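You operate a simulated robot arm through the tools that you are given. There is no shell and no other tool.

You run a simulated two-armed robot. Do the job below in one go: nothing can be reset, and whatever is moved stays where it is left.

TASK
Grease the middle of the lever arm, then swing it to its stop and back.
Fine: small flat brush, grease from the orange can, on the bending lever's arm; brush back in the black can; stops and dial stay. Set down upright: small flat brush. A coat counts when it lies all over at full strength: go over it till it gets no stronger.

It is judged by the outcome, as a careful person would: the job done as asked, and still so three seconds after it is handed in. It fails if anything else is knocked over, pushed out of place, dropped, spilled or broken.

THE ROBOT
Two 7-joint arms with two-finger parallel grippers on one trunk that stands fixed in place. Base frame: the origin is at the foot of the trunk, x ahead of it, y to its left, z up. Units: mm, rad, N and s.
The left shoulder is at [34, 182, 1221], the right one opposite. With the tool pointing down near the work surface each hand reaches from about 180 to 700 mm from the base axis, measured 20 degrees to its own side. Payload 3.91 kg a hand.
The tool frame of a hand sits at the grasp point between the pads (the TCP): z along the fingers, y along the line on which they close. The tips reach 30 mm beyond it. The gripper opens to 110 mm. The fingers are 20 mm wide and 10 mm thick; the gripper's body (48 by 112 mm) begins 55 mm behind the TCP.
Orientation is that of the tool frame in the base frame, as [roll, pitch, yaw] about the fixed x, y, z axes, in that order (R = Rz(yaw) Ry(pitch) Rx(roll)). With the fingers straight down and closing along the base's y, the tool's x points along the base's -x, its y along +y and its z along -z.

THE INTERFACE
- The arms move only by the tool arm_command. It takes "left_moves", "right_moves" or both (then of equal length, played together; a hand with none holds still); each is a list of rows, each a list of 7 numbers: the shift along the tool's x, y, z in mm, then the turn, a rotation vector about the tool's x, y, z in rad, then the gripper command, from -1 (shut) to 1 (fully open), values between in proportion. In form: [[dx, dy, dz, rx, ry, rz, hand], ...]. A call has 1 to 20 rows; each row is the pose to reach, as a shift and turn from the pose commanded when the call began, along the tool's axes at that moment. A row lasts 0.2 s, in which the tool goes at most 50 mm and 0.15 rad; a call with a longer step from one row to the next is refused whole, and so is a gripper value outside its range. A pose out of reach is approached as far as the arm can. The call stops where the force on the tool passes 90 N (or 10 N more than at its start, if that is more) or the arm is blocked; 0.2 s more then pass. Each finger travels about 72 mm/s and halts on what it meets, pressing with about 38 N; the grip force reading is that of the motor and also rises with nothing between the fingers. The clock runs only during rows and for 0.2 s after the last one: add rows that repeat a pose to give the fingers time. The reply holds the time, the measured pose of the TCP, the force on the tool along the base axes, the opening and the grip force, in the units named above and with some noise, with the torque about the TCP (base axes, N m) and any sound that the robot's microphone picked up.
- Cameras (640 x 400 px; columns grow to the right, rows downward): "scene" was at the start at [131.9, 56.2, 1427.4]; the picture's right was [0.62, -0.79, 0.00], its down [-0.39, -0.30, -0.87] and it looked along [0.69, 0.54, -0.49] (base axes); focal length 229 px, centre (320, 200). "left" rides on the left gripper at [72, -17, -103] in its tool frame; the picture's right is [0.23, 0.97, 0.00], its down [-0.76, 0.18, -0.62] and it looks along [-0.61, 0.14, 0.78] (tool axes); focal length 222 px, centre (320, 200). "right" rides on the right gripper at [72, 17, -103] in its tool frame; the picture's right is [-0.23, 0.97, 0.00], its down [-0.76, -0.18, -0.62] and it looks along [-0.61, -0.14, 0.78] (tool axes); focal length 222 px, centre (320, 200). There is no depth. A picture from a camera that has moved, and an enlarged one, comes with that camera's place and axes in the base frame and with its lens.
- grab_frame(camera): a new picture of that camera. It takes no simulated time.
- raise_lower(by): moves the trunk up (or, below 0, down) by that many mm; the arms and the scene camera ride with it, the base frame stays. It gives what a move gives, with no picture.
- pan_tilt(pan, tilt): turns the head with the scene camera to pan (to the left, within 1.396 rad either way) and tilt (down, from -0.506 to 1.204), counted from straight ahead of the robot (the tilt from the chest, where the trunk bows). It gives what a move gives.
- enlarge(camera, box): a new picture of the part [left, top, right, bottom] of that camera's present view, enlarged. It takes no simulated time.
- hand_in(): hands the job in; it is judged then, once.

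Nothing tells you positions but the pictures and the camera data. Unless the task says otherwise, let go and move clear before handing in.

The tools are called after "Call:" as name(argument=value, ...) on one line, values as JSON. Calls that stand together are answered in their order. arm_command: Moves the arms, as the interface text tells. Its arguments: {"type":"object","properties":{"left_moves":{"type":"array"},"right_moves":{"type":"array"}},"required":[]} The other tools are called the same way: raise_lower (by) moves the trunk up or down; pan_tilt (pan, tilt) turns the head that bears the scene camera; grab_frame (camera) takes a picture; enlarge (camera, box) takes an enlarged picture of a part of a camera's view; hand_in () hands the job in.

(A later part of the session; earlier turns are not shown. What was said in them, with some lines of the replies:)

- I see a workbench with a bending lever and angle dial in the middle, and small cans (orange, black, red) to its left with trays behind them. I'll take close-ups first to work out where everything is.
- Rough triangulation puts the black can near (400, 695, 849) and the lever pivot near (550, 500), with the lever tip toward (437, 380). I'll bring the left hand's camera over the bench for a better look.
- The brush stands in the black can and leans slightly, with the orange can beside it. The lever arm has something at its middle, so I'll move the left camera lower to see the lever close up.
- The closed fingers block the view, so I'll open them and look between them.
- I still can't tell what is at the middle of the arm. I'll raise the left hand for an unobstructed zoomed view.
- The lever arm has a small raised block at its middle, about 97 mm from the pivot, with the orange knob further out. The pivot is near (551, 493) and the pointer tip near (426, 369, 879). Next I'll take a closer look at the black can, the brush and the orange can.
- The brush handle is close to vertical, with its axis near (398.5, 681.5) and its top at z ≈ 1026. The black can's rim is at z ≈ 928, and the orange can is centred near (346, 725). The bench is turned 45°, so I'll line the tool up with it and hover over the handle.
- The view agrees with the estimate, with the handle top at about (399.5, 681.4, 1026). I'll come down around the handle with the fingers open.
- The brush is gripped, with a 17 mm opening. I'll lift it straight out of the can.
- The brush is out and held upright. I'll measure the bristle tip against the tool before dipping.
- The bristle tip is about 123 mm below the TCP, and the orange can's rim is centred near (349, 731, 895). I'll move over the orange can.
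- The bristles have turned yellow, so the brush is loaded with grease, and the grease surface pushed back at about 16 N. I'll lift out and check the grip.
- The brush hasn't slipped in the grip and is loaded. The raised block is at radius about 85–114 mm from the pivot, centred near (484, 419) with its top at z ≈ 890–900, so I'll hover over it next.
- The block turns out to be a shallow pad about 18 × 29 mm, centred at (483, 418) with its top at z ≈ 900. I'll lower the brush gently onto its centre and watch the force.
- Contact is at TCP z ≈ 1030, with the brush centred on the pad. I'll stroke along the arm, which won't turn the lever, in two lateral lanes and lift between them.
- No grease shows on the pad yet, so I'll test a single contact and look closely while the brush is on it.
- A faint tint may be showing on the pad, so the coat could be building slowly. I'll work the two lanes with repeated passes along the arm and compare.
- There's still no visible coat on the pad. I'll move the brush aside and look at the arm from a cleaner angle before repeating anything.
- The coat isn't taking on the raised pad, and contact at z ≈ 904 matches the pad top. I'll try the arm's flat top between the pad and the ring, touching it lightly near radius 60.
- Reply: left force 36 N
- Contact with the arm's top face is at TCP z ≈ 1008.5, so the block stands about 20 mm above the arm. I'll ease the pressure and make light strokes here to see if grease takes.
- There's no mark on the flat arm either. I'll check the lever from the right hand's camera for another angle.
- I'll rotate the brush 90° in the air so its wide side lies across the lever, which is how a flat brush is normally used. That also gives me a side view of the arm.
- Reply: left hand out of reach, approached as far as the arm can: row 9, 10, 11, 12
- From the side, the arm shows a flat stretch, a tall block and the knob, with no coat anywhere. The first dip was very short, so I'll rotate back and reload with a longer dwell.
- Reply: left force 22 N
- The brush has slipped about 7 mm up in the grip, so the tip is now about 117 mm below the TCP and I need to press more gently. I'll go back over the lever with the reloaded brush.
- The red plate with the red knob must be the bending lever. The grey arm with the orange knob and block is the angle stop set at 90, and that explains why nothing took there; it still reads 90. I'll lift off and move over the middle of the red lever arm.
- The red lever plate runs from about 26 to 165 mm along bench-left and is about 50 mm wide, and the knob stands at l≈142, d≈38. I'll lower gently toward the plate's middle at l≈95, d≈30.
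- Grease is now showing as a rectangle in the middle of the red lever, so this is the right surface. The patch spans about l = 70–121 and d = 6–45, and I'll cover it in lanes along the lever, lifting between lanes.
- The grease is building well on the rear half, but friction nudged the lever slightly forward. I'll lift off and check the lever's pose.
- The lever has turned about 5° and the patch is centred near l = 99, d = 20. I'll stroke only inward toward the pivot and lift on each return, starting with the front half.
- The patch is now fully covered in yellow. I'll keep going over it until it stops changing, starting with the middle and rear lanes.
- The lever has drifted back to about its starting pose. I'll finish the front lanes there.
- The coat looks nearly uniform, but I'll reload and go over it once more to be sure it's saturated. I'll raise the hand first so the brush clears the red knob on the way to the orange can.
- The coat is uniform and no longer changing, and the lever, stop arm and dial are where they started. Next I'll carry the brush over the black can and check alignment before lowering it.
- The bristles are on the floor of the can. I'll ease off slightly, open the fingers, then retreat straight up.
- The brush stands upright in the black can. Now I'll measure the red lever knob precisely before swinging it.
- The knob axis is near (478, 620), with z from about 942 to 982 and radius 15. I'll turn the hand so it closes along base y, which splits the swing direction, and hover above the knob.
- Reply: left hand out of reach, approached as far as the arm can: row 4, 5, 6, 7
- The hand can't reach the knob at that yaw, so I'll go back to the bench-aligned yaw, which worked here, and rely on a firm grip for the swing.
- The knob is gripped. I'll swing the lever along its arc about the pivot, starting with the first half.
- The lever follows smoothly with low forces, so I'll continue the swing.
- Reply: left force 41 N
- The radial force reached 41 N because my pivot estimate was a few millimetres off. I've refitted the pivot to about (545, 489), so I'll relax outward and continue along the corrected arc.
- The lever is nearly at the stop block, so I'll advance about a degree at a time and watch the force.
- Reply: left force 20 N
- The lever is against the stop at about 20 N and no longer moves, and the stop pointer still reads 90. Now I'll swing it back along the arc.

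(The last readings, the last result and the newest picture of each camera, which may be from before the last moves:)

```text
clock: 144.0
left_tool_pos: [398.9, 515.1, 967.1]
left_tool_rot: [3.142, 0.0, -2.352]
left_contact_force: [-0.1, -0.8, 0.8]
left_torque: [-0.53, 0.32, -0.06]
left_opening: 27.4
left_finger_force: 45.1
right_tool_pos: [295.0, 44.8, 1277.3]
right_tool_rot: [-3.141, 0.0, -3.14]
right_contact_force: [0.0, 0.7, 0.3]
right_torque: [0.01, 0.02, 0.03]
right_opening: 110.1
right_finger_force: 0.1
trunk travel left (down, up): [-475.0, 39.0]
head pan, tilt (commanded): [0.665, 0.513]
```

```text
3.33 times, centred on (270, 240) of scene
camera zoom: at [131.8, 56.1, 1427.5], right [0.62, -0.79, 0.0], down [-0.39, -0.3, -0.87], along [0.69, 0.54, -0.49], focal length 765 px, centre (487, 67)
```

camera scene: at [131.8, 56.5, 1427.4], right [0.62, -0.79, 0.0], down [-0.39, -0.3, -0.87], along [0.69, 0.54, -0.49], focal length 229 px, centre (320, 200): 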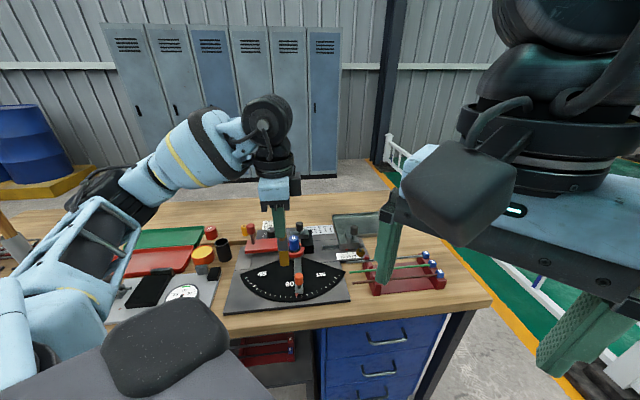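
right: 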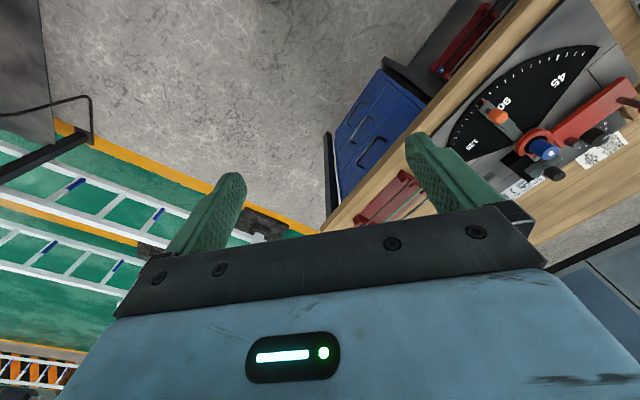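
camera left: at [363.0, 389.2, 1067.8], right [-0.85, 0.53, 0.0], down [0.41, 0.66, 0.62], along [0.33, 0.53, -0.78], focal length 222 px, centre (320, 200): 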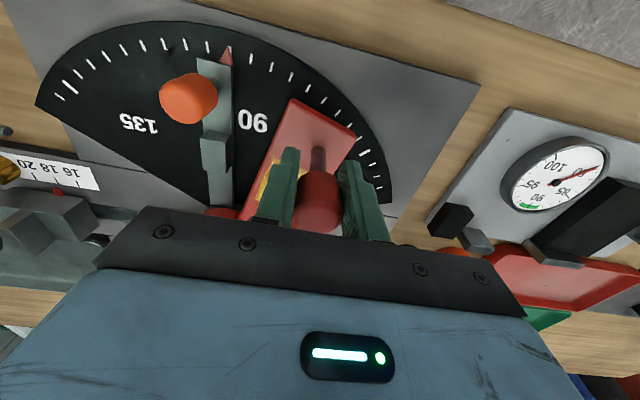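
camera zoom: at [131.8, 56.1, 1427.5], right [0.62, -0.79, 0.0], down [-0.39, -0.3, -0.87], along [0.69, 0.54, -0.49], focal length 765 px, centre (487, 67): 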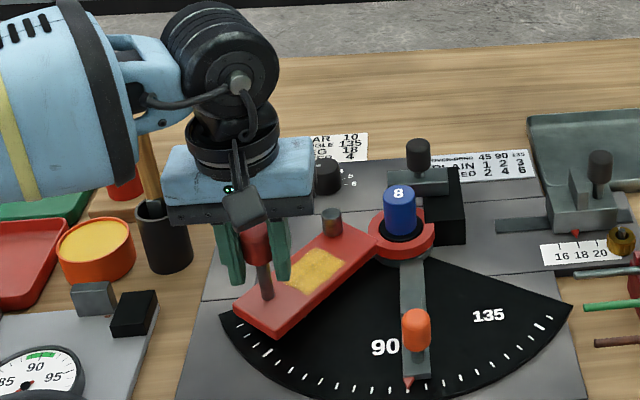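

Call:
arm_command(left_moves=[[-8.8, 5.6, 0, 0, 0, 0, -1], [-17.7, 10.6, 0, 0, 0, 0, -1], [-27.2, 14.9, 0, 0, 0, 0, -1], [-36.9, 18.6, 0, 0, 0, 0, -1], [-46.7, 21.6, 0, 0, 0, 0, -1], [-56.8, 23.9, 0, 0, 0, 0, -1], [-67.0, 25.5, 0, 0, 0, 0, -1], [-77.3, 26.4, 0, 0, 0, 0, -1], [-87.6, 26.6, 0, 0, 0, 0, -1], [-98.0, 26.0, 0, 0, 0, 0, -1], [-108.1, 24.7, 0, 0, 0, 0, -1], [-118.3, 22.7, 0, 0, 0, 0, -1], [-118.3, 22.7, 0, 0, 0, 0, -1]])

Call:
grab_frame(camera="left")

Call:
enlarge(camera="scene", box=[220, 190, 320, 270])

```text
clock: 146.8
left_tool_pos: [455.4, 605.8, 966.5]
left_tool_rot: [3.128, -0.021, -2.361]
left_contact_force: [-73.3, -48.2, -10.0]
left_torque: [0.72, -0.86, -0.4]
left_opening: 0.0
left_finger_force: 37.2
right_tool_pos: [286.3, 38.8, 1279.5]
right_tool_rot: [3.137, 0.007, 3.141]
right_contact_force: [0.3, -0.1, 0.8]
right_torque: [-0.01, -0.03, -0.03]
right_opening: 109.9
right_finger_force: 0.0
trunk travel left (down, up): [-475.0, 39.0]
head pan, tilt (commanded): [0.665, 0.513]
```

```text
taken
camera left: at [419.3, 543.4, 1071.0], right [-0.85, 0.53, 0.02], down [0.43, 0.67, 0.61], along [0.31, 0.52, -0.79], focal length 222 px, centre (320, 200)
```

left: 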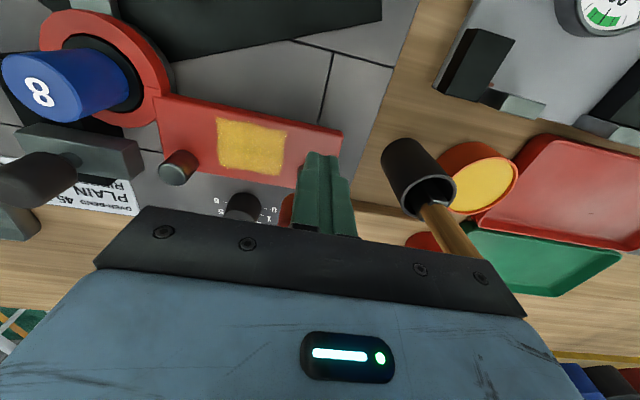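

```text
5.00 times, centred on (270, 230) of scene
camera zoom: at [122.1, 50.2, 1428.2], right [0.62, -0.79, 0.0], down [-0.38, -0.3, -0.88], along [0.69, 0.54, -0.48], focal length 1147 px, centre (570, 50)
```

zoom: 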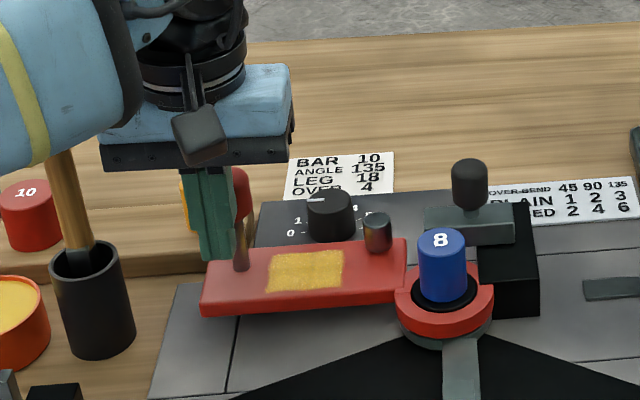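

The knob slipped out of the fingers near the end, and the closed fingers are now pressing on it with the lever at its rest. I'll back off toward the front right away, then lift.

Call:
arm_command(left_moves=[[10, 0, 0, 0, 0, 0, -1], [20, 0, 0, 0, 0, 0, -1], [35, 0, 0, 0, 0, 0, -1], [50, 0, 0, 0, 0, 0, -1], [50, 0, -30, 0, 0, 0, -1], [50, 0, -70, 0, 0, 0, -1], [50, 0, -110, 0, 0, 0, -1], [50, 0, -140, 0, 0, 0, -1]])

Call:
grab_frame(camera="left")

Call:
enlarge(camera="scene", box=[160, 180, 340, 310])

```text
clock: 148.6
left_tool_pos: [429.4, 577.5, 1105.2]
left_tool_rot: [-3.141, 0.0, -2.357]
left_contact_force: [-0.5, -0.7, -0.2]
left_torque: [0.0, 0.01, 0.01]
left_opening: 0.0
left_finger_force: 37.8
right_tool_pos: [295.8, 43.4, 1276.8]
right_tool_rot: [-3.141, 0.001, 3.141]
right_contact_force: [0.3, 0.2, 0.2]
right_torque: [-0.02, -0.01, 0.02]
right_opening: 109.9
right_finger_force: 0.1
trunk travel left (down, up): [-475.0, 39.0]
head pan, tilt (commanded): [0.665, 0.513]
```

```text
taken
camera left: at [391.6, 514.9, 1208.5], right [-0.85, 0.53, 0.0], down [0.41, 0.66, 0.62], along [0.33, 0.53, -0.78], focal length 222 px, centre (320, 200)
```

left: 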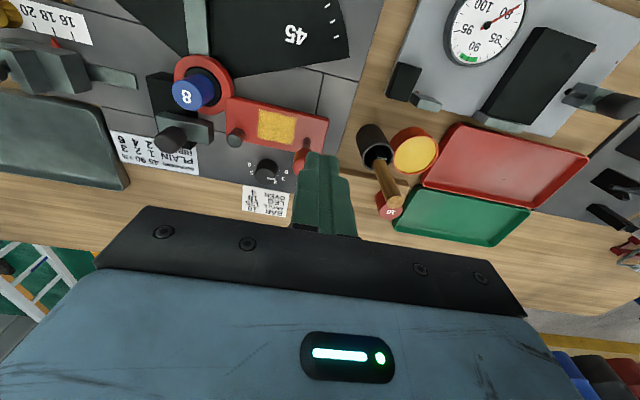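

```text
3.08 times, centred on (250, 245) of scene
camera zoom: at [131.8, 55.9, 1427.4], right [0.62, -0.79, 0.0], down [-0.39, -0.3, -0.87], along [0.69, 0.54, -0.49], focal length 706 px, centre (535, 62)
```

zoom: 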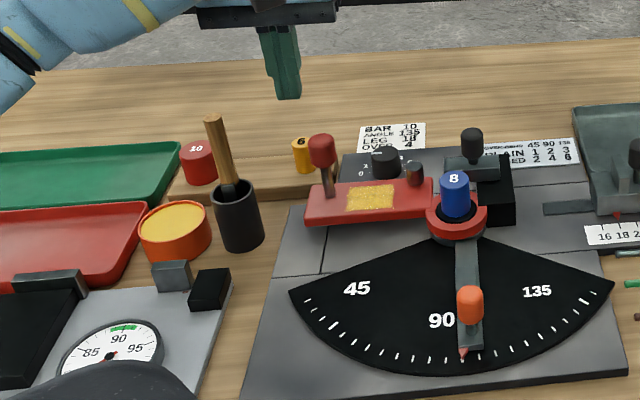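

Everything looks intact. I'll compare the same zooms as at the start to verify the lever, stops, dial and grease coat.

Call:
enlarge(camera="scene", box=[220, 210, 370, 320])

Call:
enlarge(camera="scene", box=[180, 200, 280, 300])

Call:
enlarge(camera="left", box=[200, 70, 350, 200])

Call:
enlarge(camera="scene", box=[250, 220, 290, 255])

```text
3.64 times, centred on (295, 265) of scene
camera zoom: at [131.8, 55.9, 1427.4], right [0.62, -0.79, 0.0], down [-0.39, -0.3, -0.87], along [0.69, 0.54, -0.49], focal length 834 px, centre (411, -36)
```

zoom: 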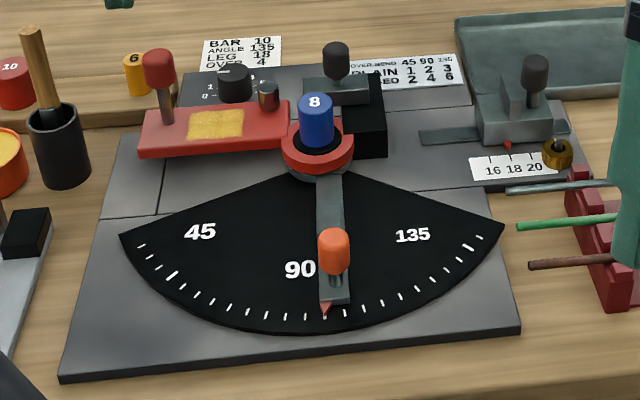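

```text
4.00 times, centred on (230, 250) of scene
camera zoom: at [131.8, 55.9, 1427.4], right [0.62, -0.79, 0.0], down [-0.39, -0.3, -0.87], along [0.69, 0.54, -0.49], focal length 918 px, centre (680, 0)
```

zoom: 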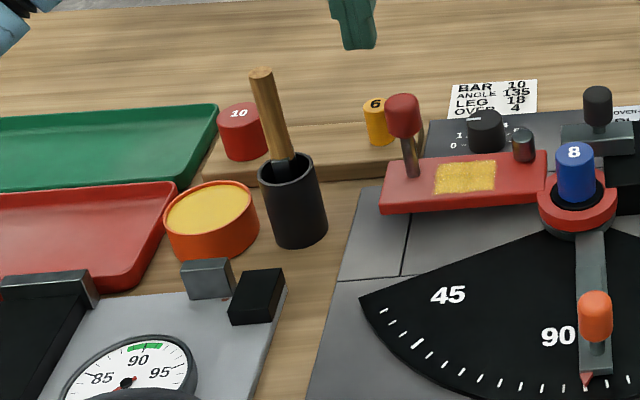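

```text
3.08 times, centred on (275, 135) of left
camera zoom: at [391.6, 514.9, 1208.5], right [-0.85, 0.53, 0.0], down [0.41, 0.66, 0.62], along [0.33, 0.53, -0.78], focal length 684 px, centre (458, 400)
```

zoom: 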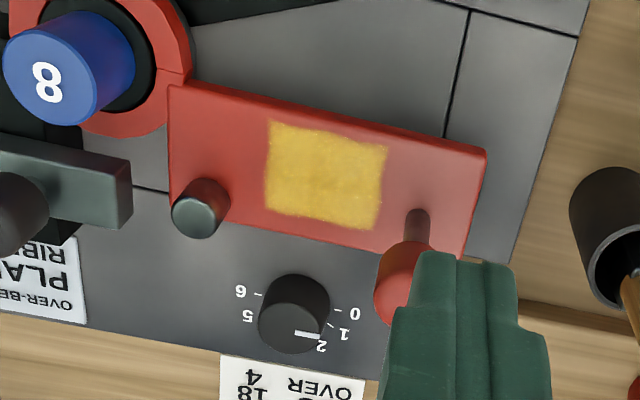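

```text
11.43 times, centred on (270, 238) of scene
camera zoom: at [131.8, 55.9, 1427.4], right [0.62, -0.79, 0.0], down [-0.39, -0.3, -0.87], along [0.69, 0.54, -0.49], focal length 2622 px, centre (891, -229)
```

zoom: 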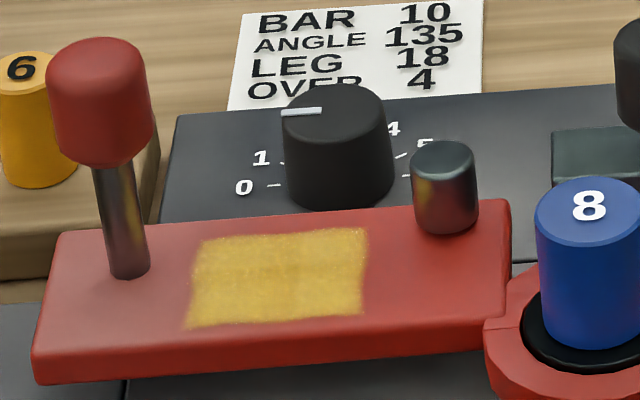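

The lever is back exactly at its starting pose, the stop still reads 90, the dial and leg stop are unchanged, and the brush stands upright in the black can. I'll move the hand clear.

Call:
arm_command(left_moves=[[10, -5, -40, 0, 0, 0, -0.5], [30, -20, -75, 0, 0, 0, 0], [55, -40, -105, 0, 0, 0, 0], [85, -60, -130, 0, 0, 0, 0], [115, -75, -150, 0, 0, 0, 0], [115, -75, -150, 0, 0, 0, 0]])

Call:
grab_frame(camera="scene")

Call:
grab_frame(camera="left")

Call:
enlarge(camera="scene", box=[0, 190, 240, 320])

```text
clock: 150.0
left_tool_pos: [402.7, 442.3, 1255.6]
left_tool_rot: [-3.141, 0.0, -2.354]
left_contact_force: [0.3, 0.6, 0.6]
left_torque: [0.05, 0.0, 0.04]
left_opening: 54.7
left_finger_force: 0.1
right_tool_pos: [295.5, 43.3, 1276.6]
right_tool_rot: [3.141, 0.0, 3.14]
right_contact_force: [0.1, -0.2, -0.2]
right_torque: [0.02, -0.01, -0.02]
right_opening: 110.1
right_finger_force: 0.2
trunk travel left (down, up): [-475.0, 39.0]
head pan, tilt (commanded): [0.665, 0.513]
```

```text
taken
camera scene: at [132.0, 56.5, 1427.3], right [0.62, -0.79, 0.0], down [-0.39, -0.3, -0.87], along [0.69, 0.54, -0.49], focal length 229 px, centre (320, 200)
```

scene: 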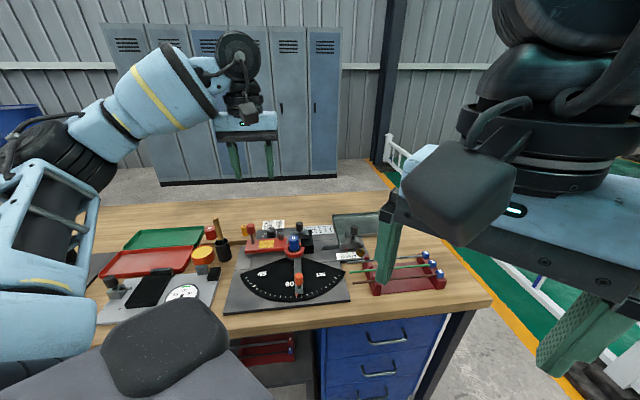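

```text
taken
camera left: at [364.3, 379.8, 1358.9], right [-0.85, 0.53, 0.0], down [0.41, 0.66, 0.62], along [0.33, 0.53, -0.78], focal length 222 px, centre (320, 200)
```

left: 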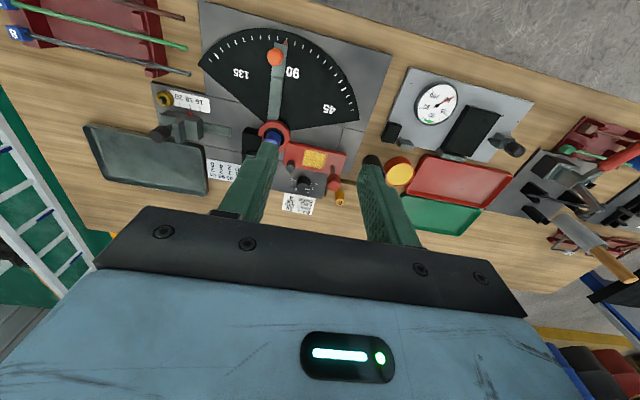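

```text
2.67 times, centred on (120, 255) of scene
camera zoom: at [132.0, 56.5, 1427.3], right [0.62, -0.79, 0.0], down [-0.39, -0.3, -0.87], along [0.69, 0.54, -0.49], focal length 612 px, centre (853, 53)
```

zoom: 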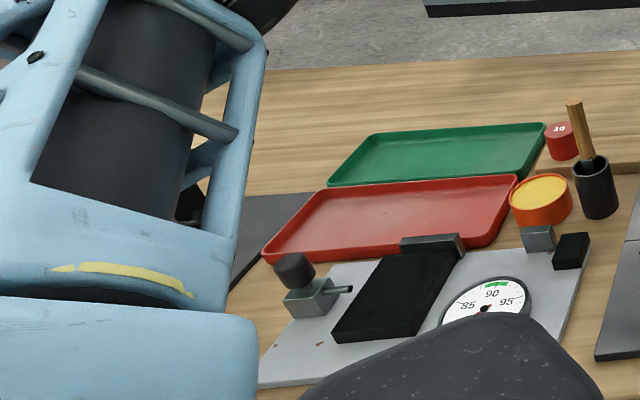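

Everything is in place: the lever is greased and was swung to its stop and back, the brush is upright in the black can, and the stops and dial are unmoved. Both hands are clear, so I'm handing in.

Call:
hand_in()

```text
The job is handed in.
```

I greased the middle of the bending lever's arm and swung it to its stop and back. I then handed the job in. The result of the judging isn't shown to me.

- **Grease:** the coat covers the patch in the middle of the red lever arm evenly. I reloaded the brush and went over it again, and I saw no further change.
- **Swing:** the lever met the stop block and held there at about 20 N. It is now back at its starting position.
- **Brush and other parts:** the small flat brush stands upright in the black can. The 90 stop, leg stop and dial are where they were.

Two things did not go cleanly:

- **Wrong part first:** I brushed the grey stop arm before realising the red plate is the lever. That arm did not move, and I saw no grease on it.
- **Slip on the way back:** the lever knob slipped out of the fingers near the end of the return. They then pressed on it at about 88 N against the lever's rest position until I backed off. I saw no damage or movement afterwards.
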